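You operate a simulated robot arm through the tools that you are given. There is no shell and no other tool.

You run a simulated robot arm. Do the job below in one go: nothing can be reset, and whatever is moved stays where it is left.

TASK
Touch up the bare spot on the big wheel with the yellow paint.
Fine: brush back in its cup, lid back on the pot. A coat counts when it lies all over at full strength: go over it till it gets no stronger.

The check looks at the end state, three seconds after you hand in, the way a careful person would. Anything else that was tipped, shoved, dropped, spilled or broken makes it a failure. Lids that push on must go on centred and level and be pressed home; caps that screw on are set level and turned clockwise until they are tight.

THE ROBOT
A 6-joint arm with a two-finger gripper, fixed in place. Base frame: the origin is at the foot of the arm, x ahead of it, y to its left, z up; the work surface is at about z = 80. Readings come in cm, degrees, newtons and seconds.
With the tool pointing down near the work surface it reaches from about 10 to 70 cm from the base axis. Its first joint turns from -66.0 to 66.0 degrees. Payload 2.45 kg.
Tool frame: the origin (TCP) lies between the finger pads and is the grasp point; the fingertips stand 3 cm ahead of it; z points along the fingers, y is the line along which they close. The gripper opens to 10.6 cm. The gripper's body begins 7.9 cm behind the TCP.
Orientation is that of the tool frame in the base frame, as a unit quaternion [x, y, z, w]. With the fingers straight down and closing along the base's y, the tool's x points along the base's -x, its y along +y and its z along -z.

THE INTERFACE
- The arm moves only by the tool step_arm. Its argument "deltas" is one flat list of numbers, 7 for each row, row after row: the shift along the tool's x, y, z in cm, then the turn, a rotation vector about the tool's x, y, z in degrees, then the finger opening in cm, from 0 to 10.6. In form: [tx, ty, tz, rx, ry, rz, grip, tx, ty, tz, rx, ry, rz, grip, ...]. A call has 1 to 20 rows; each row shifts and turns the commanded pose from where the row before left it, along the tool's axes as they then stand. A row lasts 0.2 s, in which the tool goes at most 5 cm and 8.6 degrees; a call with a longer step from one row to the next is refused whole, and so is a gripper value outside its range. A pose out of reach is approached as far as the arm can. The call stops where the force on the tool passes 70 N (or 10 N more than at its start, if that is more) or the arm is blocked; 0.2 s more then pass. Each finger travels about 15.3 cm/s and halts on what it meets, pressing with about 41 N; the grip force reading is that of the motor and also rises with nothing between the fingers. The clock runs only during rows and for 0.2 s after the last one: add rows that do not move to give the fingers time. The reply holds the time, the measured pose of the TCP, the force on the tool along the base axes, the opening and the grip force, in the units named above and with some noise, with the torque about the TCP (base axes, N m) and any sound that the robot's microphone picked up.
- Cameras (640 x 400 px; columns grow to the right, rows downward): "scene" is fixed at [0.91, 42.02, 136.53]; the picture's right is [-0.99, -0.16, 0.00], its down [-0.15, 0.90, -0.42] and it looks along [0.07, -0.41, -0.91] (base axes); focal length 214 px, centre (320, 200). "wrist" rides on the gripper at [7.6, -0.2, -10.6] in the tool frame; the picture's right is [0.02, 1.00, 0.00], its down [-0.78, 0.02, -0.62] and it looks along [-0.62, 0.01, 0.78] (tool axes); focal length 247 px, centre (320, 200). There is no depth. A picture from a camera that has moved, and an enlarged one, comes with that camera's place and axes in the base frame and with its lens.
- get_image(camera): a new picture of that camera. No time passes.
- enlarge(camera, box): a new picture of the part [left, top, right, bottom] of that camera's present view, enlarged. No time passes.
- hand_in(): hands the job in; it is judged then, once.

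Places have to be worked out from the pictures, the camera data and where the tool is seen. Open the gripper and draw the arm clear of the work before you hand the job in, unless the task says otherwise.

The tools are called as name(argument=value, ...) on one line, values as JSON. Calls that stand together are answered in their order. step_arm: Moves the arm, as the interface text tells. Its arguments: {"type":"object","properties":{"deltas":{"type":"array"}},"required":["deltas"]} The other tools are called the same way: get_image (camera) takes a picture; enlarge (camera, box) takes an enlarged picture of a part of a camera's view; hand_in () hands the job in.

At the start:

```text
time_s: 0.0
ee_pos: [30.47, 13.68, 121.46]
tcp_rot: [-0.001, 1.0, -0.001, 0.0]
wrist_force: [-0.9, 0.7, 0.0]
ft_torque: [0.0, -0.01, 0.03]
opening: 10.6
grasp_force: 0.0
```

scene: 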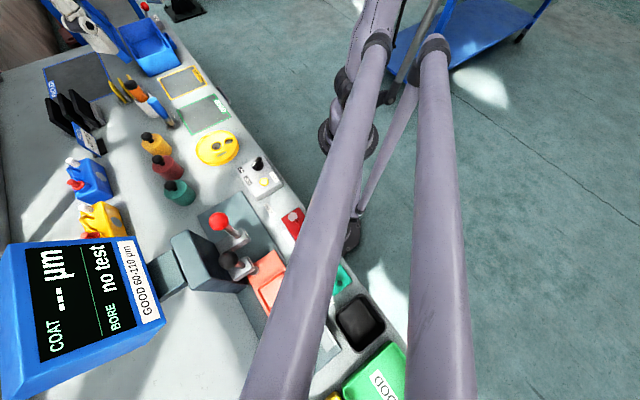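
wrist: 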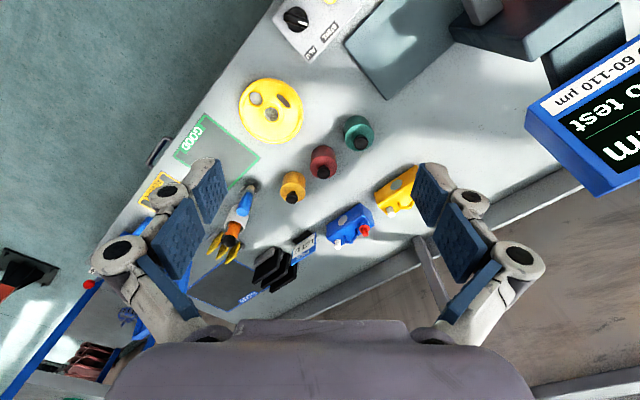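

The first pictures show a bench with paint pots, a yellow wheel with holes, and some tools. I'll enlarge both views to identify the things before moving.

enlarge(camera="scene", box=[120, 60, 300, 210])

enlarge(camera="scene", box=[0, 0, 220, 140])

enlarge(camera="wrist", box=[160, 60, 440, 300])

enlarge(camera="scene", box=[0, 130, 420, 400])

```text
2.67 times, centred on (210, 135) of scene
camera zoom: at [0.91, 42.02, 136.53], right [-0.99, -0.16, 0.0], down [-0.15, 0.9, -0.42], along [0.07, -0.41, -0.91], focal length 572 px, centre (613, 373)
```

zoom: 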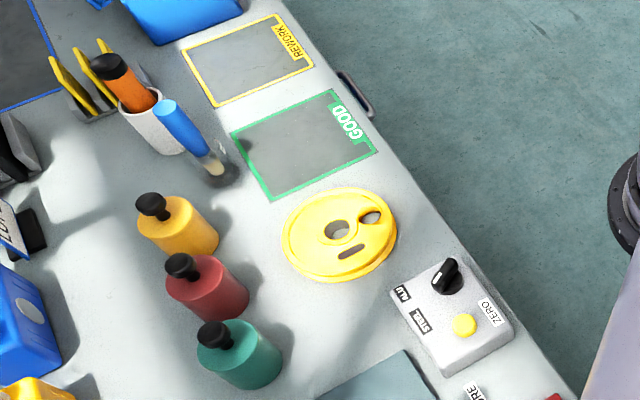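

```text
2.86 times, centred on (110, 70) of scene
camera zoom: at [0.91, 42.02, 136.53], right [-0.99, -0.16, 0.0], down [-0.15, 0.9, -0.42], along [0.07, -0.41, -0.91], focal length 613 px, centre (920, 571)
```

zoom: 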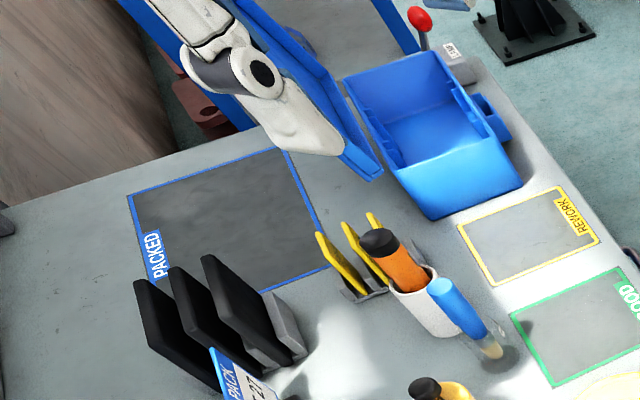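

```text
1.67 times, centred on (300, 180) of wrist
camera zoom: at [22.67, 13.53, 131.95], right [-0.02, 1.0, 0.0], down [0.78, 0.02, 0.62], along [0.62, 0.01, -0.78], focal length 412 px, centre (353, 233)
```

zoom: 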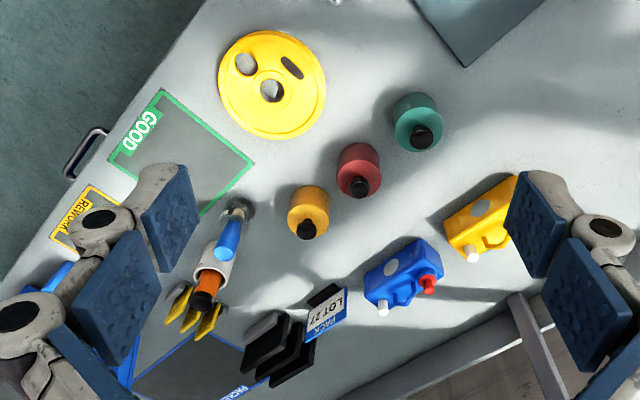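

```text
1.48 times, centred on (210, 265) of scene
camera zoom: at [0.91, 42.02, 136.53], right [-0.99, -0.16, 0.0], down [-0.15, 0.9, -0.42], along [0.07, -0.41, -0.91], focal length 318 px, centre (483, 104)
```

zoom: 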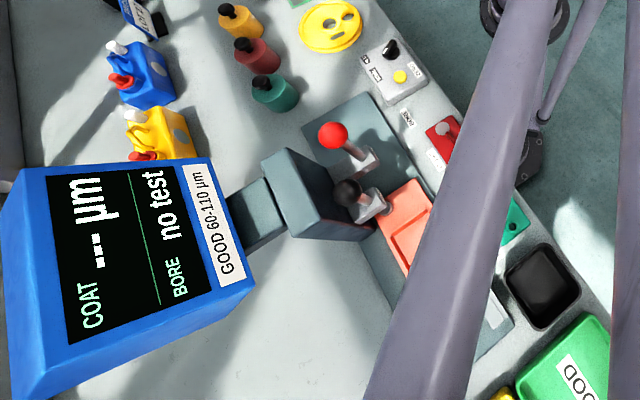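

The yellow wheel lies at about (40, 4), the yellow pot at about (57, 7.5) and the brush cup (blue handle) at about (60, -3). I'll lower the wrist camera for a closer look.

step_arm(deltas=[-1, -2.4, 3.2, 0, 0, 0, 10.6, -1, -2.4, 3.2, 0, 0, 0, 10.6, -1, -2.4, 3.2, 0, 0, 0, 10.6, -1, -2.4, 3.2, 0, 0, 0, 10.6, 0, 0, 0, 0, 0, 0, 10.6])

get_image(camera="wrist")

enlarge(camera="wrist", box=[160, 0, 480, 200])

get_image(camera="scene")

```text
time_s: 1.2
ee_pos: [34.24, 4.08, 108.79]
tcp_rot: [0.0, 1.0, 0.0, 0.001]
wrist_force: [0.4, -0.3, 0.1]
ft_torque: [-0.01, -0.01, -0.02]
opening: 10.62
grasp_force: 0.0
```

```text
taken
camera wrist: at [26.46, 3.93, 119.3], right [-0.02, 1.0, 0.0], down [0.78, 0.02, 0.62], along [0.62, 0.01, -0.78], focal length 247 px, centre (320, 200)
```

wrist: 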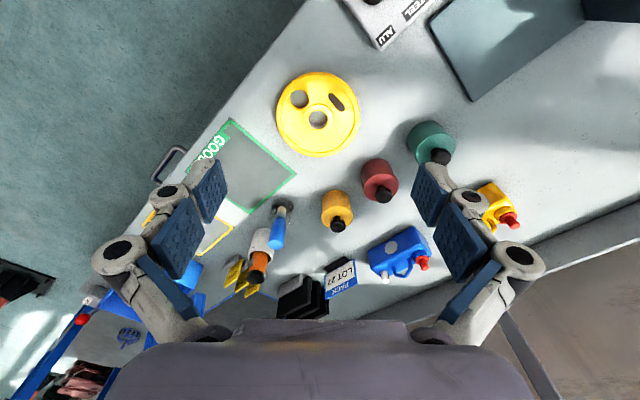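

```text
2.00 times, centred on (320, 100) of wrist
camera zoom: at [26.46, 3.93, 119.3], right [-0.02, 1.0, 0.0], down [0.78, 0.02, 0.62], along [0.62, 0.01, -0.78], focal length 494 px, centre (320, 400)
```

zoom: 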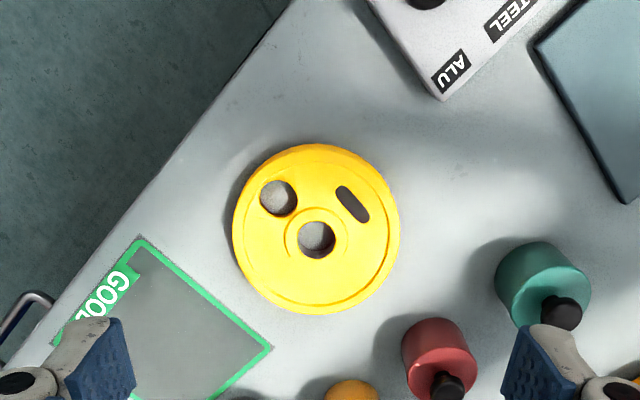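

```text
taken
```

scene: 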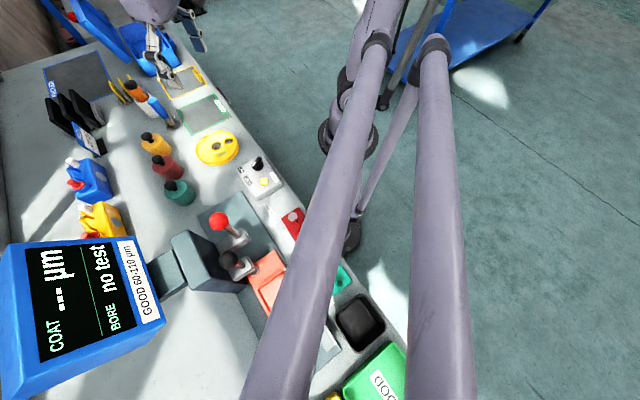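

The dark, pill-shaped patch on the wheel at about (37.5, 6.4) must be the bare spot. Next I go closer to the brush and the pots.

step_arm(deltas=[-3, -0.5, 2, 0, 0, 0, 10.6, -3, -0.5, 2, 0, 0, 0, 10.6, -3, -0.5, 2, 0, 0, 0, 10.6, 0, 0, 0, 0, 0, 0, 10.6])

get_image(camera="wrist")

enlarge(camera="wrist", box=[210, 80, 410, 300])

enlarge(camera="scene", box=[110, 65, 210, 215])

```text
time_s: 2.2
ee_pos: [43.46, 2.65, 102.65]
tcp_rot: [0.0, 1.0, 0.0, 0.001]
wrist_force: [-0.6, -0.1, -0.3]
ft_torque: [0.01, 0.04, 0.02]
opening: 10.61
grasp_force: 0.0
```

```text
taken
camera wrist: at [35.76, 2.52, 113.22], right [-0.02, 1.0, 0.0], down [0.78, 0.02, 0.62], along [0.62, 0.01, -0.78], focal length 247 px, centre (320, 200)
```

wrist: 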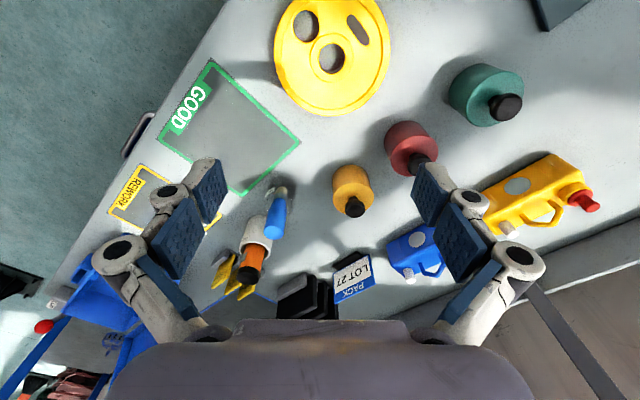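

```text
1.82 times, centred on (310, 190) of wrist
camera zoom: at [35.76, 2.52, 113.22], right [-0.02, 1.0, 0.0], down [0.78, 0.02, 0.62], along [0.62, 0.01, -0.78], focal length 449 px, centre (338, 218)
```

zoom: 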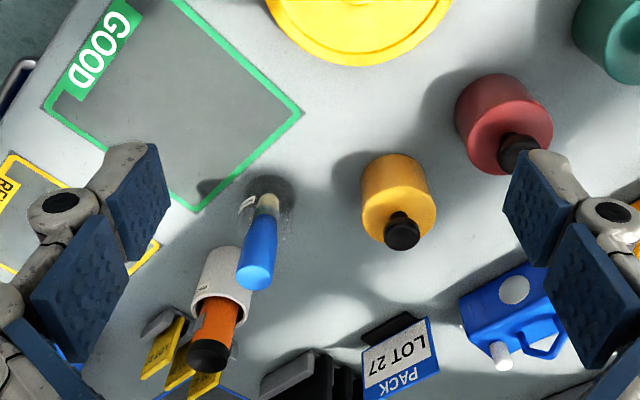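

```text
2.67 times, centred on (160, 140) of scene
camera zoom: at [0.91, 42.02, 136.53], right [-0.99, -0.16, 0.0], down [-0.15, 0.9, -0.42], along [0.07, -0.41, -0.91], focal length 572 px, centre (747, 360)
```

zoom: 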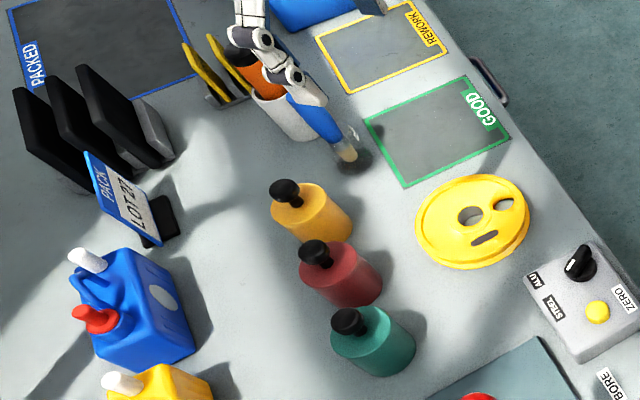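

The brush stands upright in a clear cup at about (58.8, -3), its handle top at about z = 91.5, and the orange tool beside it at (66, -8) stays clear. I'll move closer to the yellow pot to see what sort of lid it has.

step_arm(deltas=[-2.2, 0.8, 2, 0, 0, 0, 10.6, -2.2, 0.8, 2, 0, 0, 0, 10.6, -2.2, 0.8, 2, 0, 0, 0, 10.6, 0, 0, 0, 0, 0, 0, 10.6])

get_image(camera="wrist")

enlarge(camera="wrist", box=[220, 100, 440, 260])

enlarge(camera="scene", box=[130, 110, 210, 220])

```text
time_s: 3.2
ee_pos: [50.3, 4.98, 96.69]
tcp_rot: [0.0, 1.0, 0.0, 0.0]
wrist_force: [-0.3, -0.4, 0.2]
ft_torque: [0.0, 0.0, 0.0]
opening: 10.61
grasp_force: 0.2
```

```text
taken
camera wrist: at [42.47, 4.85, 107.27], right [-0.02, 1.0, 0.0], down [0.78, 0.02, 0.62], along [0.62, 0.01, -0.78], focal length 247 px, centre (320, 200)
```

wrist: 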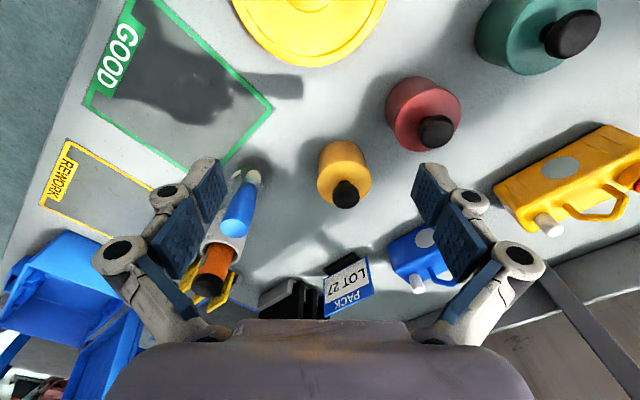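

```text
2.50 times, centred on (330, 180) of wrist
camera zoom: at [42.47, 4.85, 107.27], right [-0.02, 1.0, 0.0], down [0.78, 0.02, 0.62], along [0.62, 0.01, -0.78], focal length 617 px, centre (295, 250)
```

zoom: 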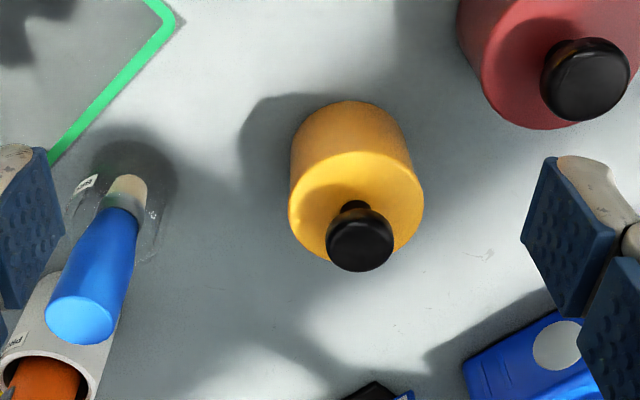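

```text
3.64 times, centred on (170, 165) of scene
camera zoom: at [0.91, 42.02, 136.53], right [-0.99, -0.16, 0.0], down [-0.15, 0.9, -0.42], along [0.07, -0.41, -0.91], focal length 780 px, centre (866, 327)
```

zoom: 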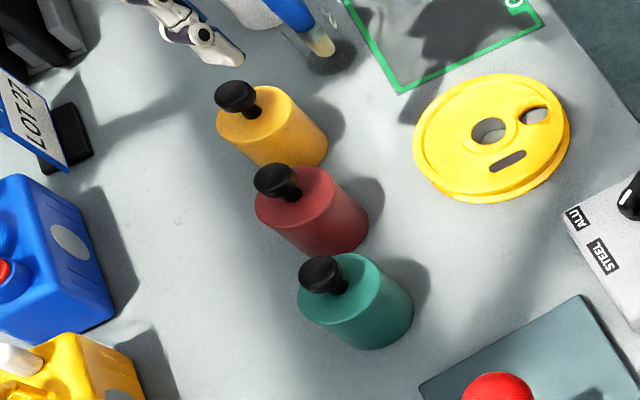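

The yellow pot stands at about (57.6, 7.8), 5.8 cm across, with its top at z ≈ 85.1, and a black mushroom knob reaching to z ≈ 87.7. I'll move above the knob and check the alignment.

step_arm(deltas=[-2.5, 0.93, 0, 0, 0, 0, 7, -2.4, 0.93, 0, 0, 0, 0, 6, -2.4, 0.92, 0, 0, 0, 0, 6, 0, 0, 2.5, 0, 0, 0, 6, 0, 0, 0, 0, 0, 0, 6])

get_image(camera="wrist")

enlarge(camera="wrist", box=[240, 100, 400, 220])

```text
time_s: 4.4
ee_pos: [57.26, 7.95, 94.07]
tcp_rot: [0.0, 1.0, 0.0, 0.0]
wrist_force: [0.8, 0.1, 0.2]
ft_torque: [-0.01, -0.03, -0.03]
opening: 5.99
grasp_force: 0.1
```

```text
taken
camera wrist: at [49.6, 7.78, 104.7], right [-0.02, 1.0, 0.0], down [0.78, 0.02, 0.62], along [0.62, 0.01, -0.78], focal length 247 px, centre (320, 200)
```

wrist: 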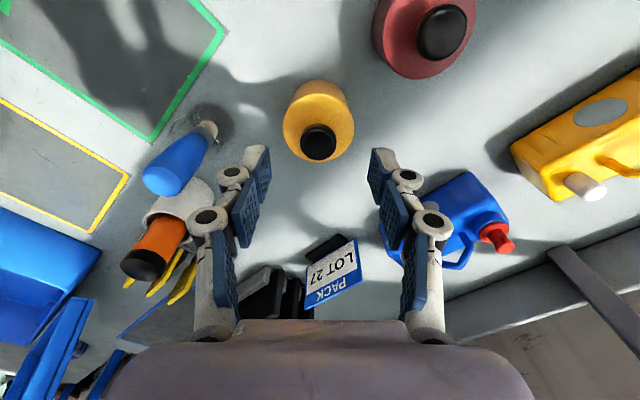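

```text
3.33 times, centred on (320, 160) of wrist
camera zoom: at [49.6, 7.78, 104.7], right [-0.02, 1.0, 0.0], down [0.78, 0.02, 0.62], along [0.62, 0.01, -0.78], focal length 823 px, centre (320, 333)
```

zoom: 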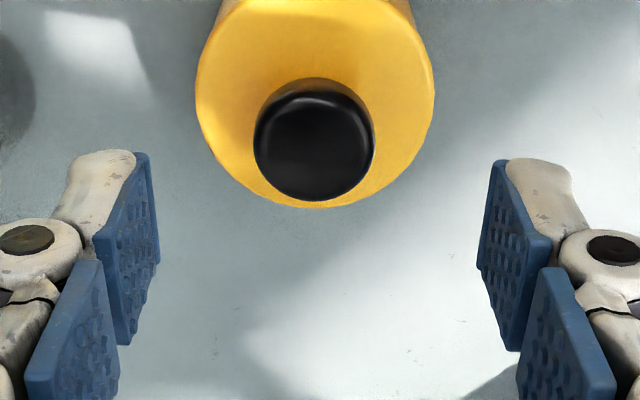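

The knob's top is at about (57.75, 7.77), so the tool needs +0.45 in x and -0.18 in y. I go down until the fingertips are just above the pot's top, then close.

step_arm(deltas=[-0.45, -0.18, 2, 0, 0, 0, 5, 0, 0, 2, 0, 0, 0, 5, 0, 0, 1.4, 0, 0, 0, 5, 0, 0, 0, 0, 0, 0, 5])

get_image(camera="wrist")

enlarge(camera="scene", box=[130, 110, 210, 190])

```text
time_s: 5.4
ee_pos: [57.79, 7.67, 88.61]
tcp_rot: [0.0, 1.0, 0.001, -0.001]
wrist_force: [-0.2, -1.2, -0.4]
ft_torque: [-0.02, 0.0, 0.01]
opening: 5.02
grasp_force: 0.0
```

```text
taken
camera wrist: at [50.05, 7.52, 99.22], right [-0.02, 1.0, 0.0], down [0.78, 0.02, 0.62], along [0.62, 0.01, -0.78], focal length 247 px, centre (320, 200)
```

wrist: 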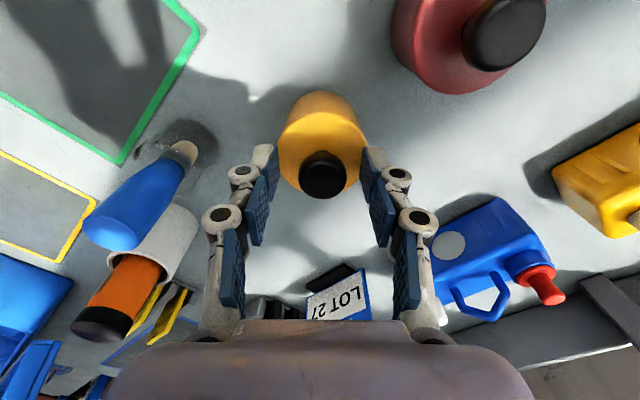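

```text
5.00 times, centred on (170, 150) of scene
camera zoom: at [0.91, 42.02, 136.53], right [-0.99, -0.16, 0.0], down [-0.15, 0.9, -0.42], along [0.07, -0.41, -0.91], focal length 1072 px, centre (1070, 450)
```

zoom: 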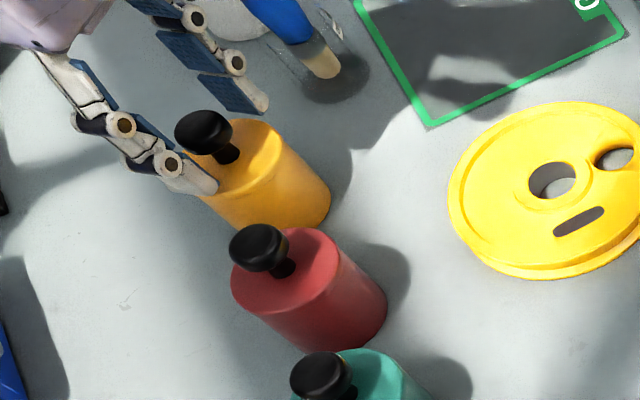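

The fingers straddle the knob, clear of the pot's top. I close on it and read the opening.

step_arm(deltas=[0, 0, 0, 0, 0, 0, 3.2, 0, 0, 0, 0, 0, 0, 2.0, 0, 0, 0, 0, 0, 0, 1.5, 0, 0, 0, 0, 0, 0, 1.5])

enlarge(camera="scene", box=[130, 110, 210, 190])

enlarge(camera="wrist", box=[240, 80, 400, 220])

```text
time_s: 6.4
ee_pos: [57.71, 7.59, 88.81]
tcp_rot: [0.0, 1.0, -0.001, 0.0]
wrist_force: [-0.4, 0.6, -0.8]
ft_torque: [0.0, 0.01, 0.02]
opening: 2.56
grasp_force: 41.4
heard: snap
```

```text
5.00 times, centred on (170, 150) of scene
camera zoom: at [0.91, 42.02, 136.53], right [-0.99, -0.16, 0.0], down [-0.15, 0.9, -0.42], along [0.07, -0.41, -0.91], focal length 1072 px, centre (1070, 450)
```

zoom: 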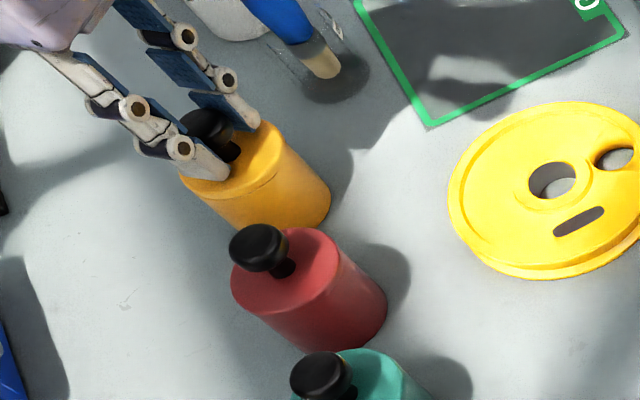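

```text
2.86 times, centred on (320, 150) of wrist
camera zoom: at [50.05, 7.52, 99.24], right [-0.02, 1.0, 0.0], down [0.78, 0.02, 0.62], along [0.62, 0.01, -0.78], focal length 706 px, centre (320, 343)
```

zoom: 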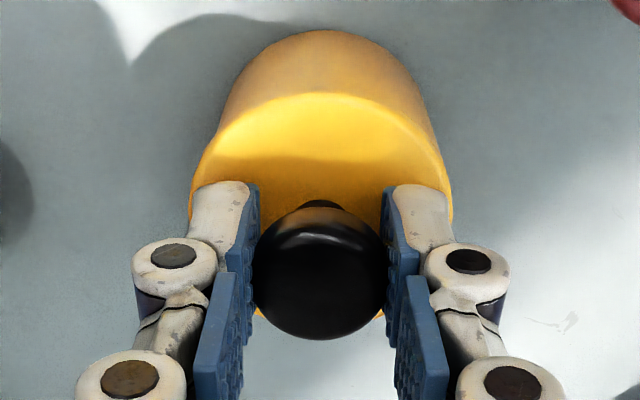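

I heard a snap and a seam now shows below the pot's rim, so it is a push-on lid that has come loose. I lift it slowly and straight up.

step_arm(deltas=[0, 0, -0.3, 0, 0, 0, 1.5, 0, 0, -0.4, 0, 0, 0, 1.5, 0, 0, -0.5, 0, 0, 0, 1.5, 0, 0, -0.8, 0, 0, 0, 1.5, 0, 0, 0, 0, 0, 0, 1.5])

enlarge(camera="scene", box=[130, 110, 210, 190])

enlarge(camera="wrist", box=[240, 80, 400, 220])

```text
time_s: 7.6
ee_pos: [57.64, 7.5, 90.79]
tcp_rot: [0.0, 1.0, 0.0, -0.001]
wrist_force: [0.0, 0.2, -0.2]
ft_torque: [-0.02, -0.01, -0.02]
opening: 2.55
grasp_force: 40.8
```

```text
5.00 times, centred on (170, 150) of scene
camera zoom: at [0.91, 42.02, 136.53], right [-0.99, -0.16, 0.0], down [-0.15, 0.9, -0.42], along [0.07, -0.41, -0.91], focal length 1072 px, centre (1070, 450)
```

zoom: 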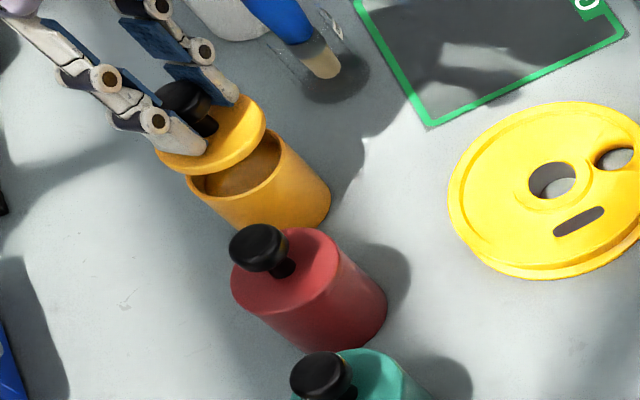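

```text
2.86 times, centred on (320, 150) of wrist
camera zoom: at [49.96, 7.39, 101.3], right [-0.02, 1.0, 0.0], down [0.78, 0.02, 0.62], along [0.62, 0.01, -0.78], focal length 706 px, centre (320, 343)
```

zoom: 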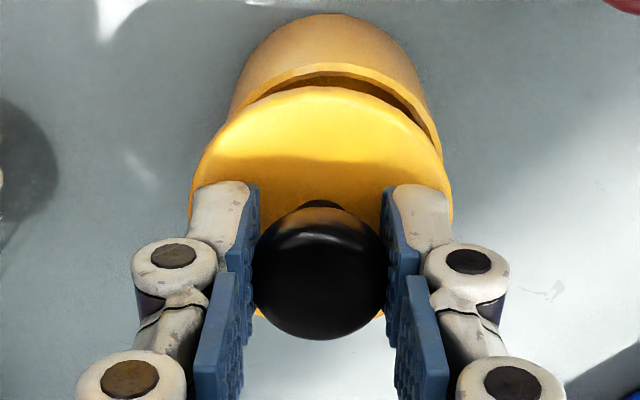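

The lid is off and the open pot hasn't moved. I raise the lid, carry it to the free bench spot at about (51, 5) and go down toward the surface.

step_arm(deltas=[0, 0, -1.6, 0, 0, 0, 1.5, 0, 0, -1.6, 0, 0, 0, 1.5, 2, -0.8, 0, 0, 0, 0, 1.5, 2, -0.8, 0, 0, 0, 0, 1.5, 2, -0.8, 0, 0, 0, 0, 1.5, 0.8, -0.2, 0, 0, 0, 0, 1.5, 0, 0, 2, 0, 0, 0, 1.5, 0, 0, 2, 0, 0, 0, 1.5, 0, 0, 2, 0, 0, 0, 1.5, 0, 0, 1.5, 0, 0, 0, 1.5, 0, 0, 0, 0, 0, 0, 1.5])

enlarge(camera="scene", box=[130, 100, 230, 190])

get_image(camera="wrist")

```text
time_s: 10.0
ee_pos: [50.79, 4.9, 86.4]
tcp_rot: [0.0, 1.0, 0.0, -0.001]
wrist_force: [-0.3, 0.3, 0.2]
ft_torque: [0.02, -0.01, 0.05]
opening: 2.55
grasp_force: 40.6
```

```text
4.44 times, centred on (180, 145) of scene
camera zoom: at [0.91, 42.02, 136.53], right [-0.99, -0.16, 0.0], down [-0.15, 0.9, -0.42], along [0.07, -0.41, -0.91], focal length 953 px, centre (942, 444)
```

zoom: 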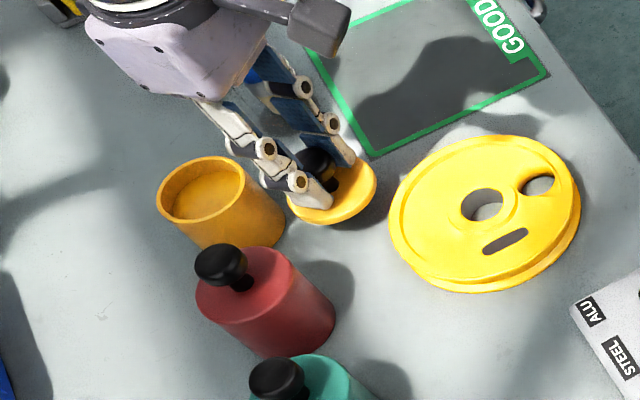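

```text
taken
camera wrist: at [43.1, 4.77, 96.84], right [-0.02, 1.0, 0.0], down [0.78, 0.02, 0.62], along [0.62, 0.01, -0.78], focal length 247 px, centre (320, 200)
```

wrist: 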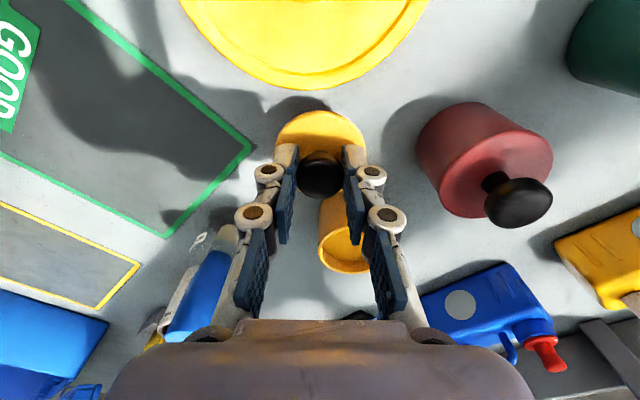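

The lid hangs level over a clear bit of bench, about a centimetre above it. I creep down while watching the force.

step_arm(deltas=[0, 0, 0.3, 0, 0, 0, 1.5, 0, 0, 0.3, 0, 0, 0, 1.5, 0, 0, 0.2, 0, 0, 0, 1.5, 0, 0, 0, 0, 0, 0, 1.5])

enlarge(camera="scene", box=[150, 110, 220, 160])

```text
time_s: 11.0
ee_pos: [50.97, 4.93, 85.62]
tcp_rot: [-0.001, 1.0, 0.0, 0.0]
wrist_force: [-0.2, 0.2, -0.7]
ft_torque: [0.03, -0.05, 0.01]
opening: 2.57
grasp_force: 41.2
```

```text
8.00 times, centred on (185, 135) of scene
camera zoom: at [0.91, 42.02, 136.53], right [-0.99, -0.16, 0.0], down [-0.15, 0.9, -0.42], along [0.07, -0.41, -0.91], focal length 1716 px, centre (1400, 720)
```

zoom: 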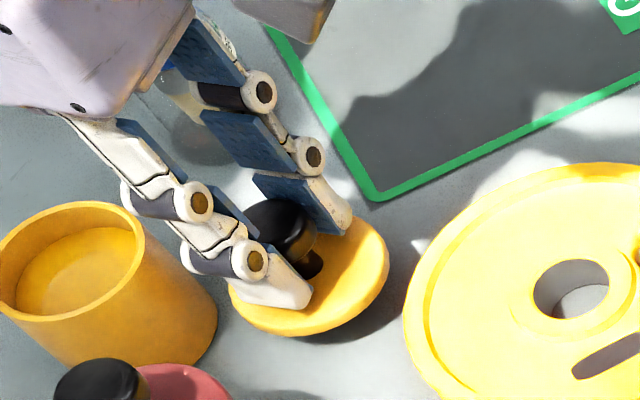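

The shadow still shows a small gap and there is no contact force. I go on down in small steps.

step_arm(deltas=[0, 0, 0.15, 0, 0, 0, 1.5, 0, 0, 0.15, 0, 0, 0, 1.5, 0, 0, 0, 0, 0, 0, 1.5])

enlarge(camera="scene", box=[150, 110, 220, 160])

```text
time_s: 11.8
ee_pos: [50.9, 4.99, 85.33]
tcp_rot: [0.0, 1.0, 0.0, -0.001]
wrist_force: [-0.7, -0.3, -0.7]
ft_torque: [0.02, -0.01, -0.01]
opening: 2.53
grasp_force: 40.9
```

```text
8.00 times, centred on (185, 135) of scene
camera zoom: at [0.91, 42.02, 136.53], right [-0.99, -0.16, 0.0], down [-0.15, 0.9, -0.42], along [0.07, -0.41, -0.91], focal length 1716 px, centre (1400, 720)
```

zoom: 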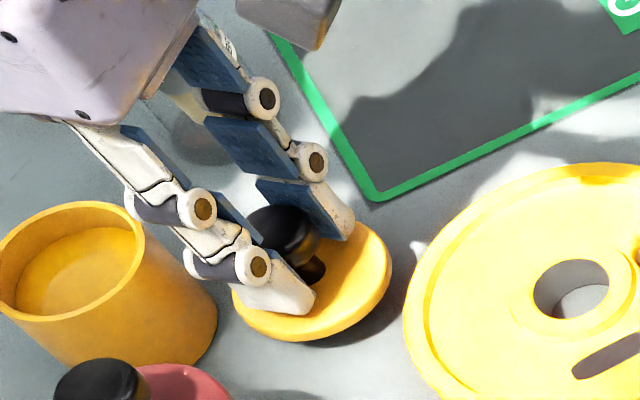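

step_arm(deltas=[0, 0, 0.15, 0, 0, 0, 1.5, 0, 0, 0.15, 0, 0, 0, 1.5, 0, 0, 0, 0, 0, 0, 1.5])

enlarge(camera="scene", box=[150, 110, 220, 160])

```text
time_s: 12.6
ee_pos: [50.92, 5.05, 85.07]
tcp_rot: [0.0, 1.0, 0.0, 0.0]
wrist_force: [-0.1, -0.1, -0.3]
ft_torque: [0.02, 0.02, 0.02]
opening: 2.54
grasp_force: 41.3
```

```text
8.00 times, centred on (185, 135) of scene
camera zoom: at [0.91, 42.02, 136.53], right [-0.99, -0.16, 0.0], down [-0.15, 0.9, -0.42], along [0.07, -0.41, -0.91], focal length 1716 px, centre (1400, 720)
```

zoom: 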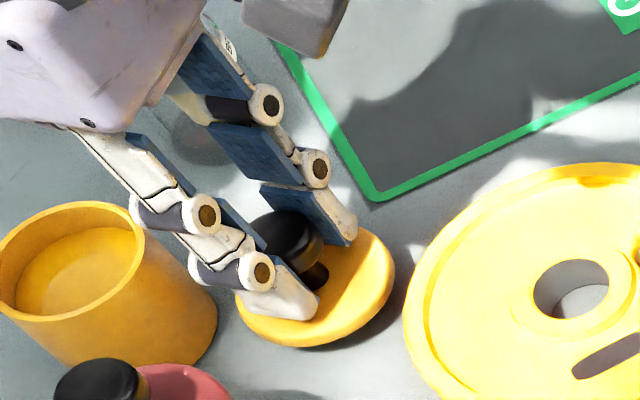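

The shadow has almost met the lid and there is still no contact force, so I take two more small steps.

step_arm(deltas=[0, 0, 0.12, 0, 0, 0, 1.5, 0, 0, 0.12, 0, 0, 0, 1.5, 0, 0, 0, 0, 0, 0, 1.5])

enlarge(camera="scene", box=[150, 110, 220, 160])

```text
time_s: 13.4
ee_pos: [50.93, 4.99, 84.7]
tcp_rot: [0.0, 1.0, 0.0, 0.0]
wrist_force: [-0.4, -0.4, 0.8]
ft_torque: [0.0, 0.03, 0.0]
opening: 2.56
grasp_force: 40.7
```

```text
8.00 times, centred on (185, 135) of scene
camera zoom: at [0.91, 42.02, 136.53], right [-0.99, -0.16, 0.0], down [-0.15, 0.9, -0.42], along [0.07, -0.41, -0.91], focal length 1716 px, centre (1400, 720)
```

zoom: 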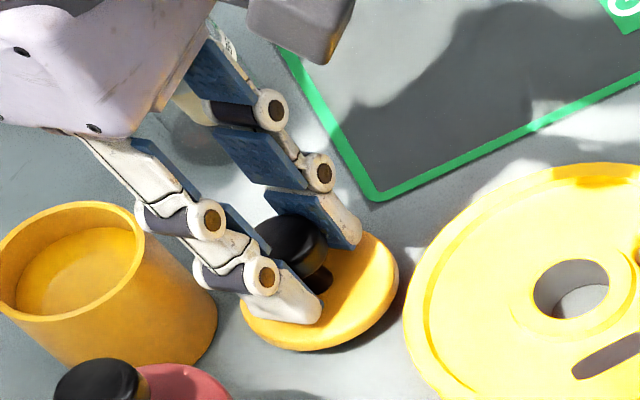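

Still only free-hanging readings; a few more 0.1 cm steps should bring contact.

step_arm(deltas=[0, 0, 0.1, 0, 0, 0, 1.5, 0, 0, 0.1, 0, 0, 0, 1.5, 0, 0, 0, 0, 0, 0, 1.5])

enlarge(camera="scene", box=[150, 110, 220, 160])

```text
time_s: 14.2
ee_pos: [50.92, 5.0, 84.52]
tcp_rot: [0.0, 1.0, 0.0, 0.0]
wrist_force: [0.6, -0.5, -0.7]
ft_torque: [0.0, 0.0, 0.01]
opening: 2.56
grasp_force: 40.9
```

```text
8.00 times, centred on (185, 135) of scene
camera zoom: at [0.91, 42.02, 136.53], right [-0.99, -0.16, 0.0], down [-0.15, 0.9, -0.42], along [0.07, -0.41, -0.91], focal length 1716 px, centre (1400, 720)
```

zoom: 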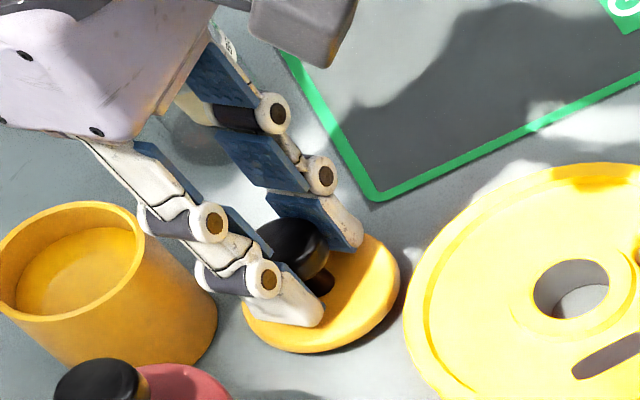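

step_arm(deltas=[0, 0, 0.1, 0, 0, 0, 1.5, 0, 0, 0.1, 0, 0, 0, 1.5, 0, 0, 0, 0, 0, 0, 1.5])

enlarge(camera="scene", box=[150, 110, 220, 160])

```text
time_s: 15.0
ee_pos: [50.92, 4.91, 84.41]
tcp_rot: [0.0, 1.0, 0.001, -0.001]
wrist_force: [-0.3, 0.3, 0.2]
ft_torque: [0.01, -0.03, -0.04]
opening: 2.56
grasp_force: 40.9
```

```text
8.00 times, centred on (185, 135) of scene
camera zoom: at [0.91, 42.02, 136.53], right [-0.99, -0.16, 0.0], down [-0.15, 0.9, -0.42], along [0.07, -0.41, -0.91], focal length 1716 px, centre (1400, 720)
```

zoom: 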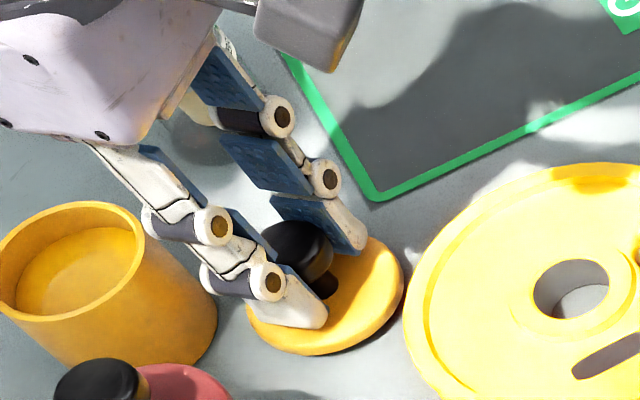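

Nearly on the surface; I keep stepping by 0.08 cm until the force rises.

step_arm(deltas=[0, 0, 0.08, 0, 0, 0, 1.5, 0, 0, 0.08, 0, 0, 0, 1.5, 0, 0, 0, 0, 0, 0, 1.5])

enlarge(camera="scene", box=[150, 110, 220, 160])

```text
time_s: 15.8
ee_pos: [50.91, 4.92, 84.21]
tcp_rot: [0.0, 1.0, 0.0, 0.001]
wrist_force: [-0.1, -0.7, -1.5]
ft_torque: [0.01, 0.01, 0.0]
opening: 2.55
grasp_force: 41.2
```

```text
8.00 times, centred on (185, 135) of scene
camera zoom: at [0.91, 42.02, 136.53], right [-0.99, -0.16, 0.0], down [-0.15, 0.9, -0.42], along [0.07, -0.41, -0.91], focal length 1716 px, centre (1400, 720)
```

zoom: 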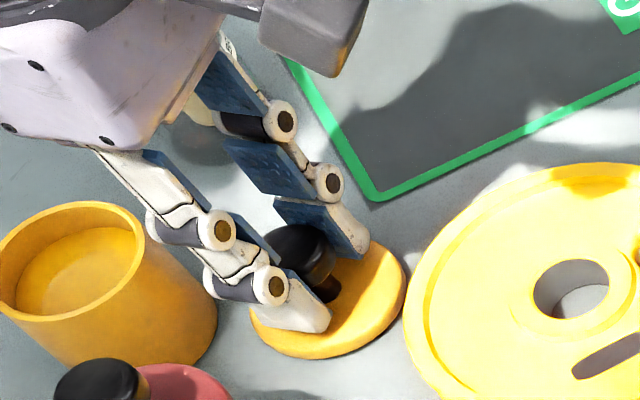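

step_arm(deltas=[0, 0, 0.08, 0, 0, 0, 1.5, 0, 0, 0.0, 0, 0, 0, 1.5])

enlarge(camera="scene", box=[150, 110, 220, 160])

```text
time_s: 16.4
ee_pos: [50.93, 4.96, 84.15]
tcp_rot: [0.0, 1.0, 0.0, 0.0]
wrist_force: [0.6, 0.1, 0.1]
ft_torque: [-0.01, 0.01, 0.01]
opening: 2.56
grasp_force: 40.8
```

```text
8.00 times, centred on (185, 135) of scene
camera zoom: at [0.91, 42.02, 136.53], right [-0.99, -0.16, 0.0], down [-0.15, 0.9, -0.42], along [0.07, -0.41, -0.91], focal length 1716 px, centre (1400, 720)
```

zoom: 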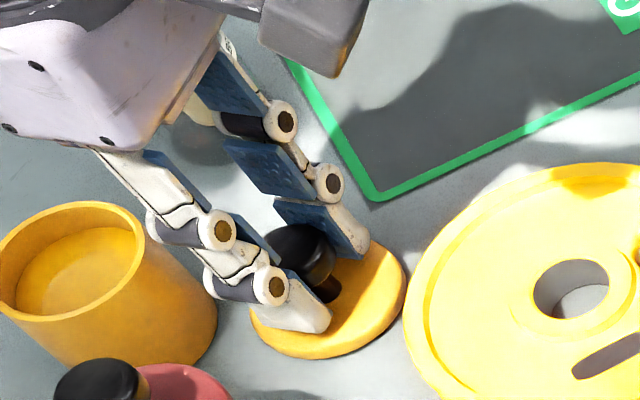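

step_arm(deltas=[0, 0, 0.06, 0, 0, 0, 1.5, 0, 0, 0.06, 0, 0, 0, 1.5, 0, 0, 0, 0, 0, 0, 1.5])

enlarge(camera="scene", box=[150, 110, 220, 160])

```text
time_s: 17.2
ee_pos: [51.01, 4.88, 84.05]
tcp_rot: [-0.001, 1.0, 0.001, 0.0]
wrist_force: [-0.5, 0.6, 2.1]
ft_torque: [-0.04, 0.0, 0.02]
opening: 2.54
grasp_force: 41.4
```

```text
8.00 times, centred on (185, 135) of scene
camera zoom: at [0.9, 42.02, 136.53], right [-0.99, -0.16, 0.0], down [-0.15, 0.9, -0.42], along [0.07, -0.41, -0.91], focal length 1716 px, centre (1400, 720)
```

zoom: 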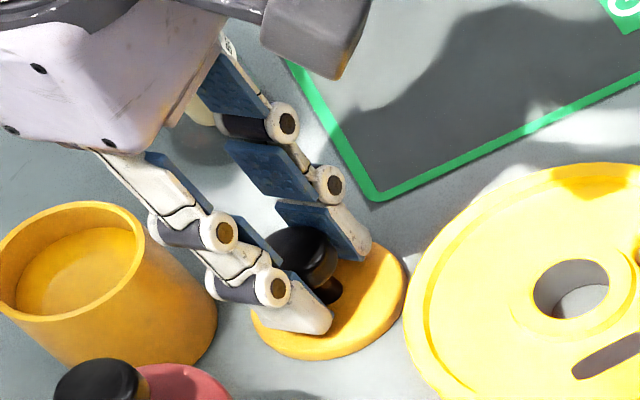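

A first slight upward force of 2 N appeared. One more tiny step to confirm contact.

step_arm(deltas=[0, 0, 0.06, 0, 0, 0, 1.5, 0, 0, 0, 0, 0, 0, 1.5])

```text
time_s: 17.8
ee_pos: [50.92, 4.97, 83.94]
tcp_rot: [0.001, 1.0, 0.0, -0.001]
wrist_force: [-1.3, 1.0, 17.7]
ft_torque: [-0.13, -0.16, -0.01]
opening: 2.53
grasp_force: 41.2
```

The lid is now on the bench (17.7 N). I ease off slightly, open the fingers and rise straight up.

step_arm(deltas=[0, 0, -0.05, 0, 0, 0, 1.5, 0, 0, 0, 0, 0, 0, 3.2, 0, 0, 0, 0, 0, 0, 5, 0, 0, 0, 0, 0, 0, 5, 0, 0, -2, 0, 0, 0, 5, 0, 0, -4, 0, 0, 0, 5, 0, 0, -4, 0, 0, 0, 5, 0, 0, -2, 0, 0, 0, 5, 0, 0, 0, 0, 0, 0, 5])

enlarge(camera="scene", box=[130, 90, 230, 170])

get_image(camera="wrist")

enlarge(camera="wrist", box=[160, 80, 400, 280])

```text
time_s: 19.8
ee_pos: [50.92, 4.83, 96.1]
tcp_rot: [-0.001, 1.0, 0.0, 0.0]
wrist_force: [0.1, -0.7, 0.8]
ft_torque: [0.02, -0.02, 0.02]
opening: 5.02
grasp_force: 0.0
```

```text
5.00 times, centred on (180, 130) of scene
camera zoom: at [0.91, 42.02, 136.53], right [-0.99, -0.16, 0.0], down [-0.15, 0.9, -0.42], along [0.07, -0.41, -0.91], focal length 1072 px, centre (1020, 550)
```

zoom: 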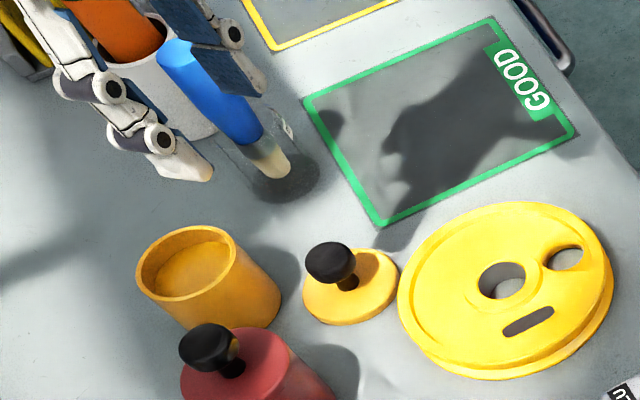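

```text
taken
camera wrist: at [43.21, 4.75, 106.64], right [-0.02, 1.0, 0.0], down [0.78, 0.02, 0.62], along [0.62, 0.01, -0.78], focal length 247 px, centre (320, 200)
```

wrist: 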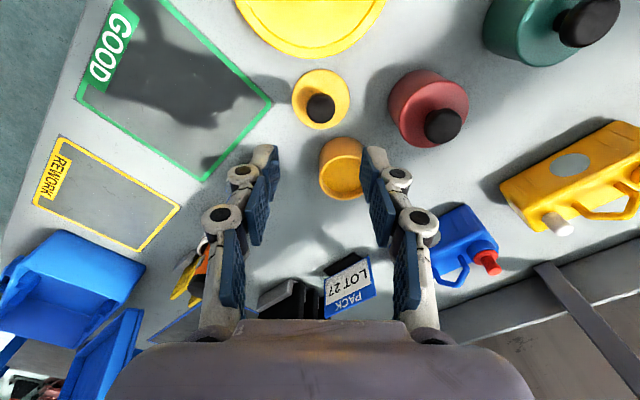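

```text
2.00 times, centred on (280, 180) of wrist
camera zoom: at [43.21, 4.75, 106.64], right [-0.02, 1.0, 0.0], down [0.78, 0.02, 0.62], along [0.62, 0.01, -0.78], focal length 494 px, centre (400, 240)
```

zoom: 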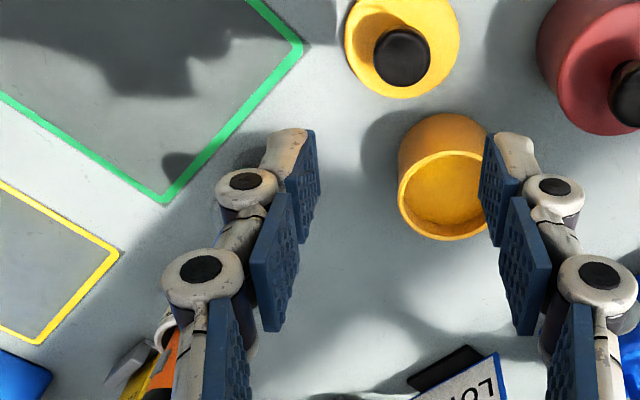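

The lid rests on the bench with its knob up and the pot is open and upright. I rise 3 cm, move above the brush and look at it.

step_arm(deltas=[0, 0, -3, 0, 0, 0, 6, -2, -2, 0, 0, 0, 0, 6, -2, -2, 0, 0, 0, 0, 6, -2, -2, 0, 0, 0, 0, 6, -1, -1.9, 0, 0, 0, 0, 6, 0, 0, 0, 0, 0, 0, 6])

get_image(camera="wrist")

enlarge(camera="wrist", box=[220, 60, 420, 240])

enlarge(camera="scene", box=[130, 70, 210, 140])

```text
time_s: 21.2
ee_pos: [57.79, -2.92, 98.91]
tcp_rot: [0.0, 1.0, 0.001, 0.0]
wrist_force: [0.3, 0.4, 0.4]
ft_torque: [-0.01, -0.02, -0.02]
opening: 5.99
grasp_force: 0.1
```

```text
taken
camera wrist: at [50.11, -3.09, 109.49], right [-0.02, 1.0, 0.0], down [0.78, 0.02, 0.62], along [0.62, 0.01, -0.78], focal length 247 px, centre (320, 200)
```

wrist: 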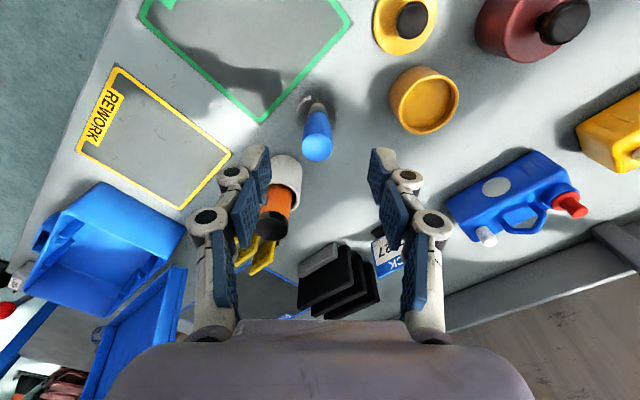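

```text
2.22 times, centred on (320, 150) of wrist
camera zoom: at [50.11, -3.09, 109.49], right [-0.02, 1.0, 0.0], down [0.78, 0.02, 0.62], along [0.62, 0.01, -0.78], focal length 549 px, centre (320, 311)
```

zoom: 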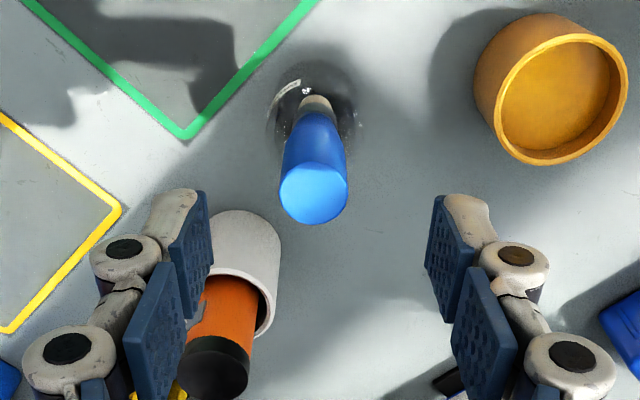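

```text
5.71 times, centred on (170, 105) of scene
camera zoom: at [0.91, 42.02, 136.53], right [-0.99, -0.16, 0.0], down [-0.15, 0.9, -0.42], along [0.07, -0.41, -0.91], focal length 1226 px, centre (1177, 743)
```

zoom: 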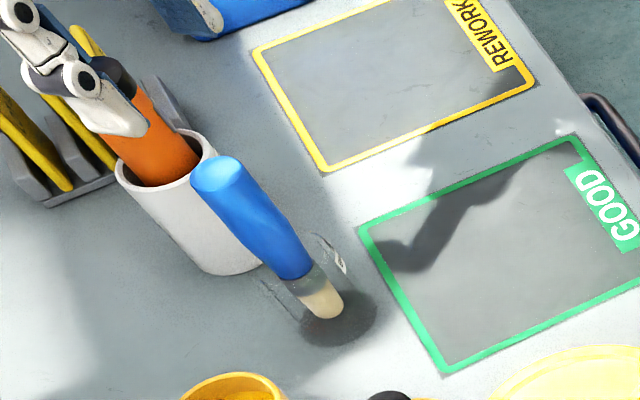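

The handle's top is centred at about (59.05, -3.15), 2.4 cm across. I shift over it, lower partway and check before closing.

step_arm(deltas=[-1.25, -0.2, 0, 0, 0, 0, 5, 0, 0, 2.5, 0, 0, 0, 5, 0, 0, 2, 0, 0, 0, 5, 0, 0, 0, 0, 0, 0, 5])

enlarge(camera="wrist", box=[220, 60, 420, 260])

enlarge(camera="scene", box=[130, 60, 200, 130])

```text
time_s: 22.2
ee_pos: [59.14, -3.17, 94.21]
tcp_rot: [0.0, 1.0, 0.0, -0.001]
wrist_force: [-0.7, -0.2, -1.1]
ft_torque: [0.01, 0.01, 0.01]
opening: 5.0
grasp_force: 0.1
```

```text
2.00 times, centred on (320, 160) of wrist
camera zoom: at [51.49, -3.19, 104.88], right [-0.02, 1.0, 0.0], down [0.78, 0.02, 0.62], along [0.62, 0.01, -0.78], focal length 494 px, centre (320, 280)
```

zoom: 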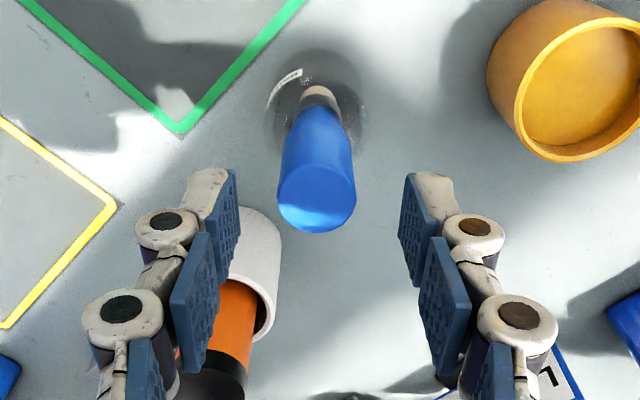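

```text
5.71 times, centred on (165, 95) of scene
camera zoom: at [0.91, 42.02, 136.53], right [-0.99, -0.16, 0.0], down [-0.15, 0.9, -0.42], along [0.07, -0.41, -0.91], focal length 1226 px, centre (1206, 800)
```

zoom: 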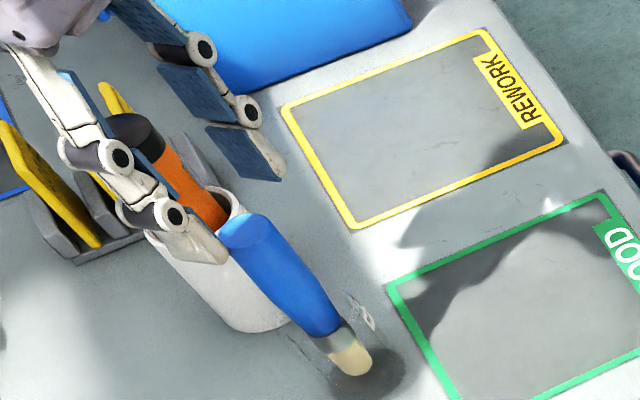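

The brush is centred between the fingers and the white cup is well clear of the left one. I go down 4.2 cm and close on the handle.

step_arm(deltas=[0.12, 0, 2, 0, 0, 0, 5, 0, 0, 2.2, 0, 0, 0, 5, 0, 0, 0, 0, 0, 0, 5, 0, 0, 0, 0, 0, 0, 3.4, 0, 0, 0, 0, 0, 0, 2.4, 0, 0, 0, 0, 0, 0, 1.5, 0, 0, 0, 0, 0, 0, 1.5])

enlarge(camera="wrist", box=[220, 60, 420, 260])

enlarge(camera="scene", box=[130, 60, 200, 130])

```text
time_s: 23.8
ee_pos: [59.12, -2.97, 90.29]
tcp_rot: [-0.001, 1.0, 0.0, 0.0]
wrist_force: [0.2, -0.1, -0.3]
ft_torque: [0.02, 0.03, 0.0]
opening: 2.49
grasp_force: 40.6
```

```text
2.00 times, centred on (320, 160) of wrist
camera zoom: at [51.3, -3.18, 100.76], right [-0.02, 1.0, 0.0], down [0.78, 0.02, 0.62], along [0.62, 0.01, -0.78], focal length 494 px, centre (320, 280)
```

zoom: 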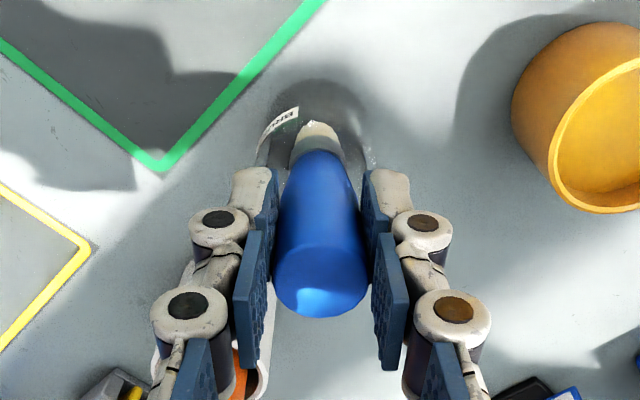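

```text
5.71 times, centred on (165, 95) of scene
camera zoom: at [0.91, 42.02, 136.53], right [-0.99, -0.16, 0.0], down [-0.15, 0.9, -0.42], along [0.07, -0.41, -0.91], focal length 1226 px, centre (1206, 800)
```

zoom: 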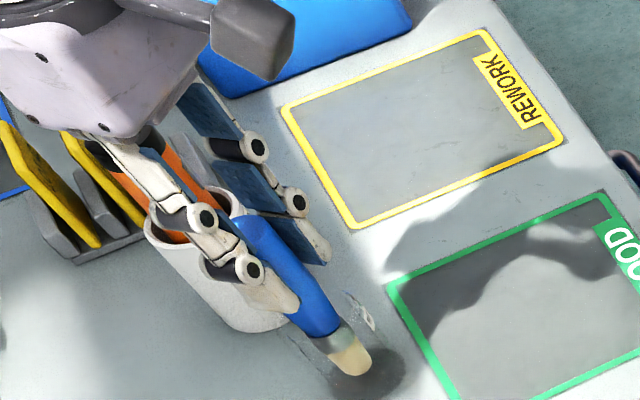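

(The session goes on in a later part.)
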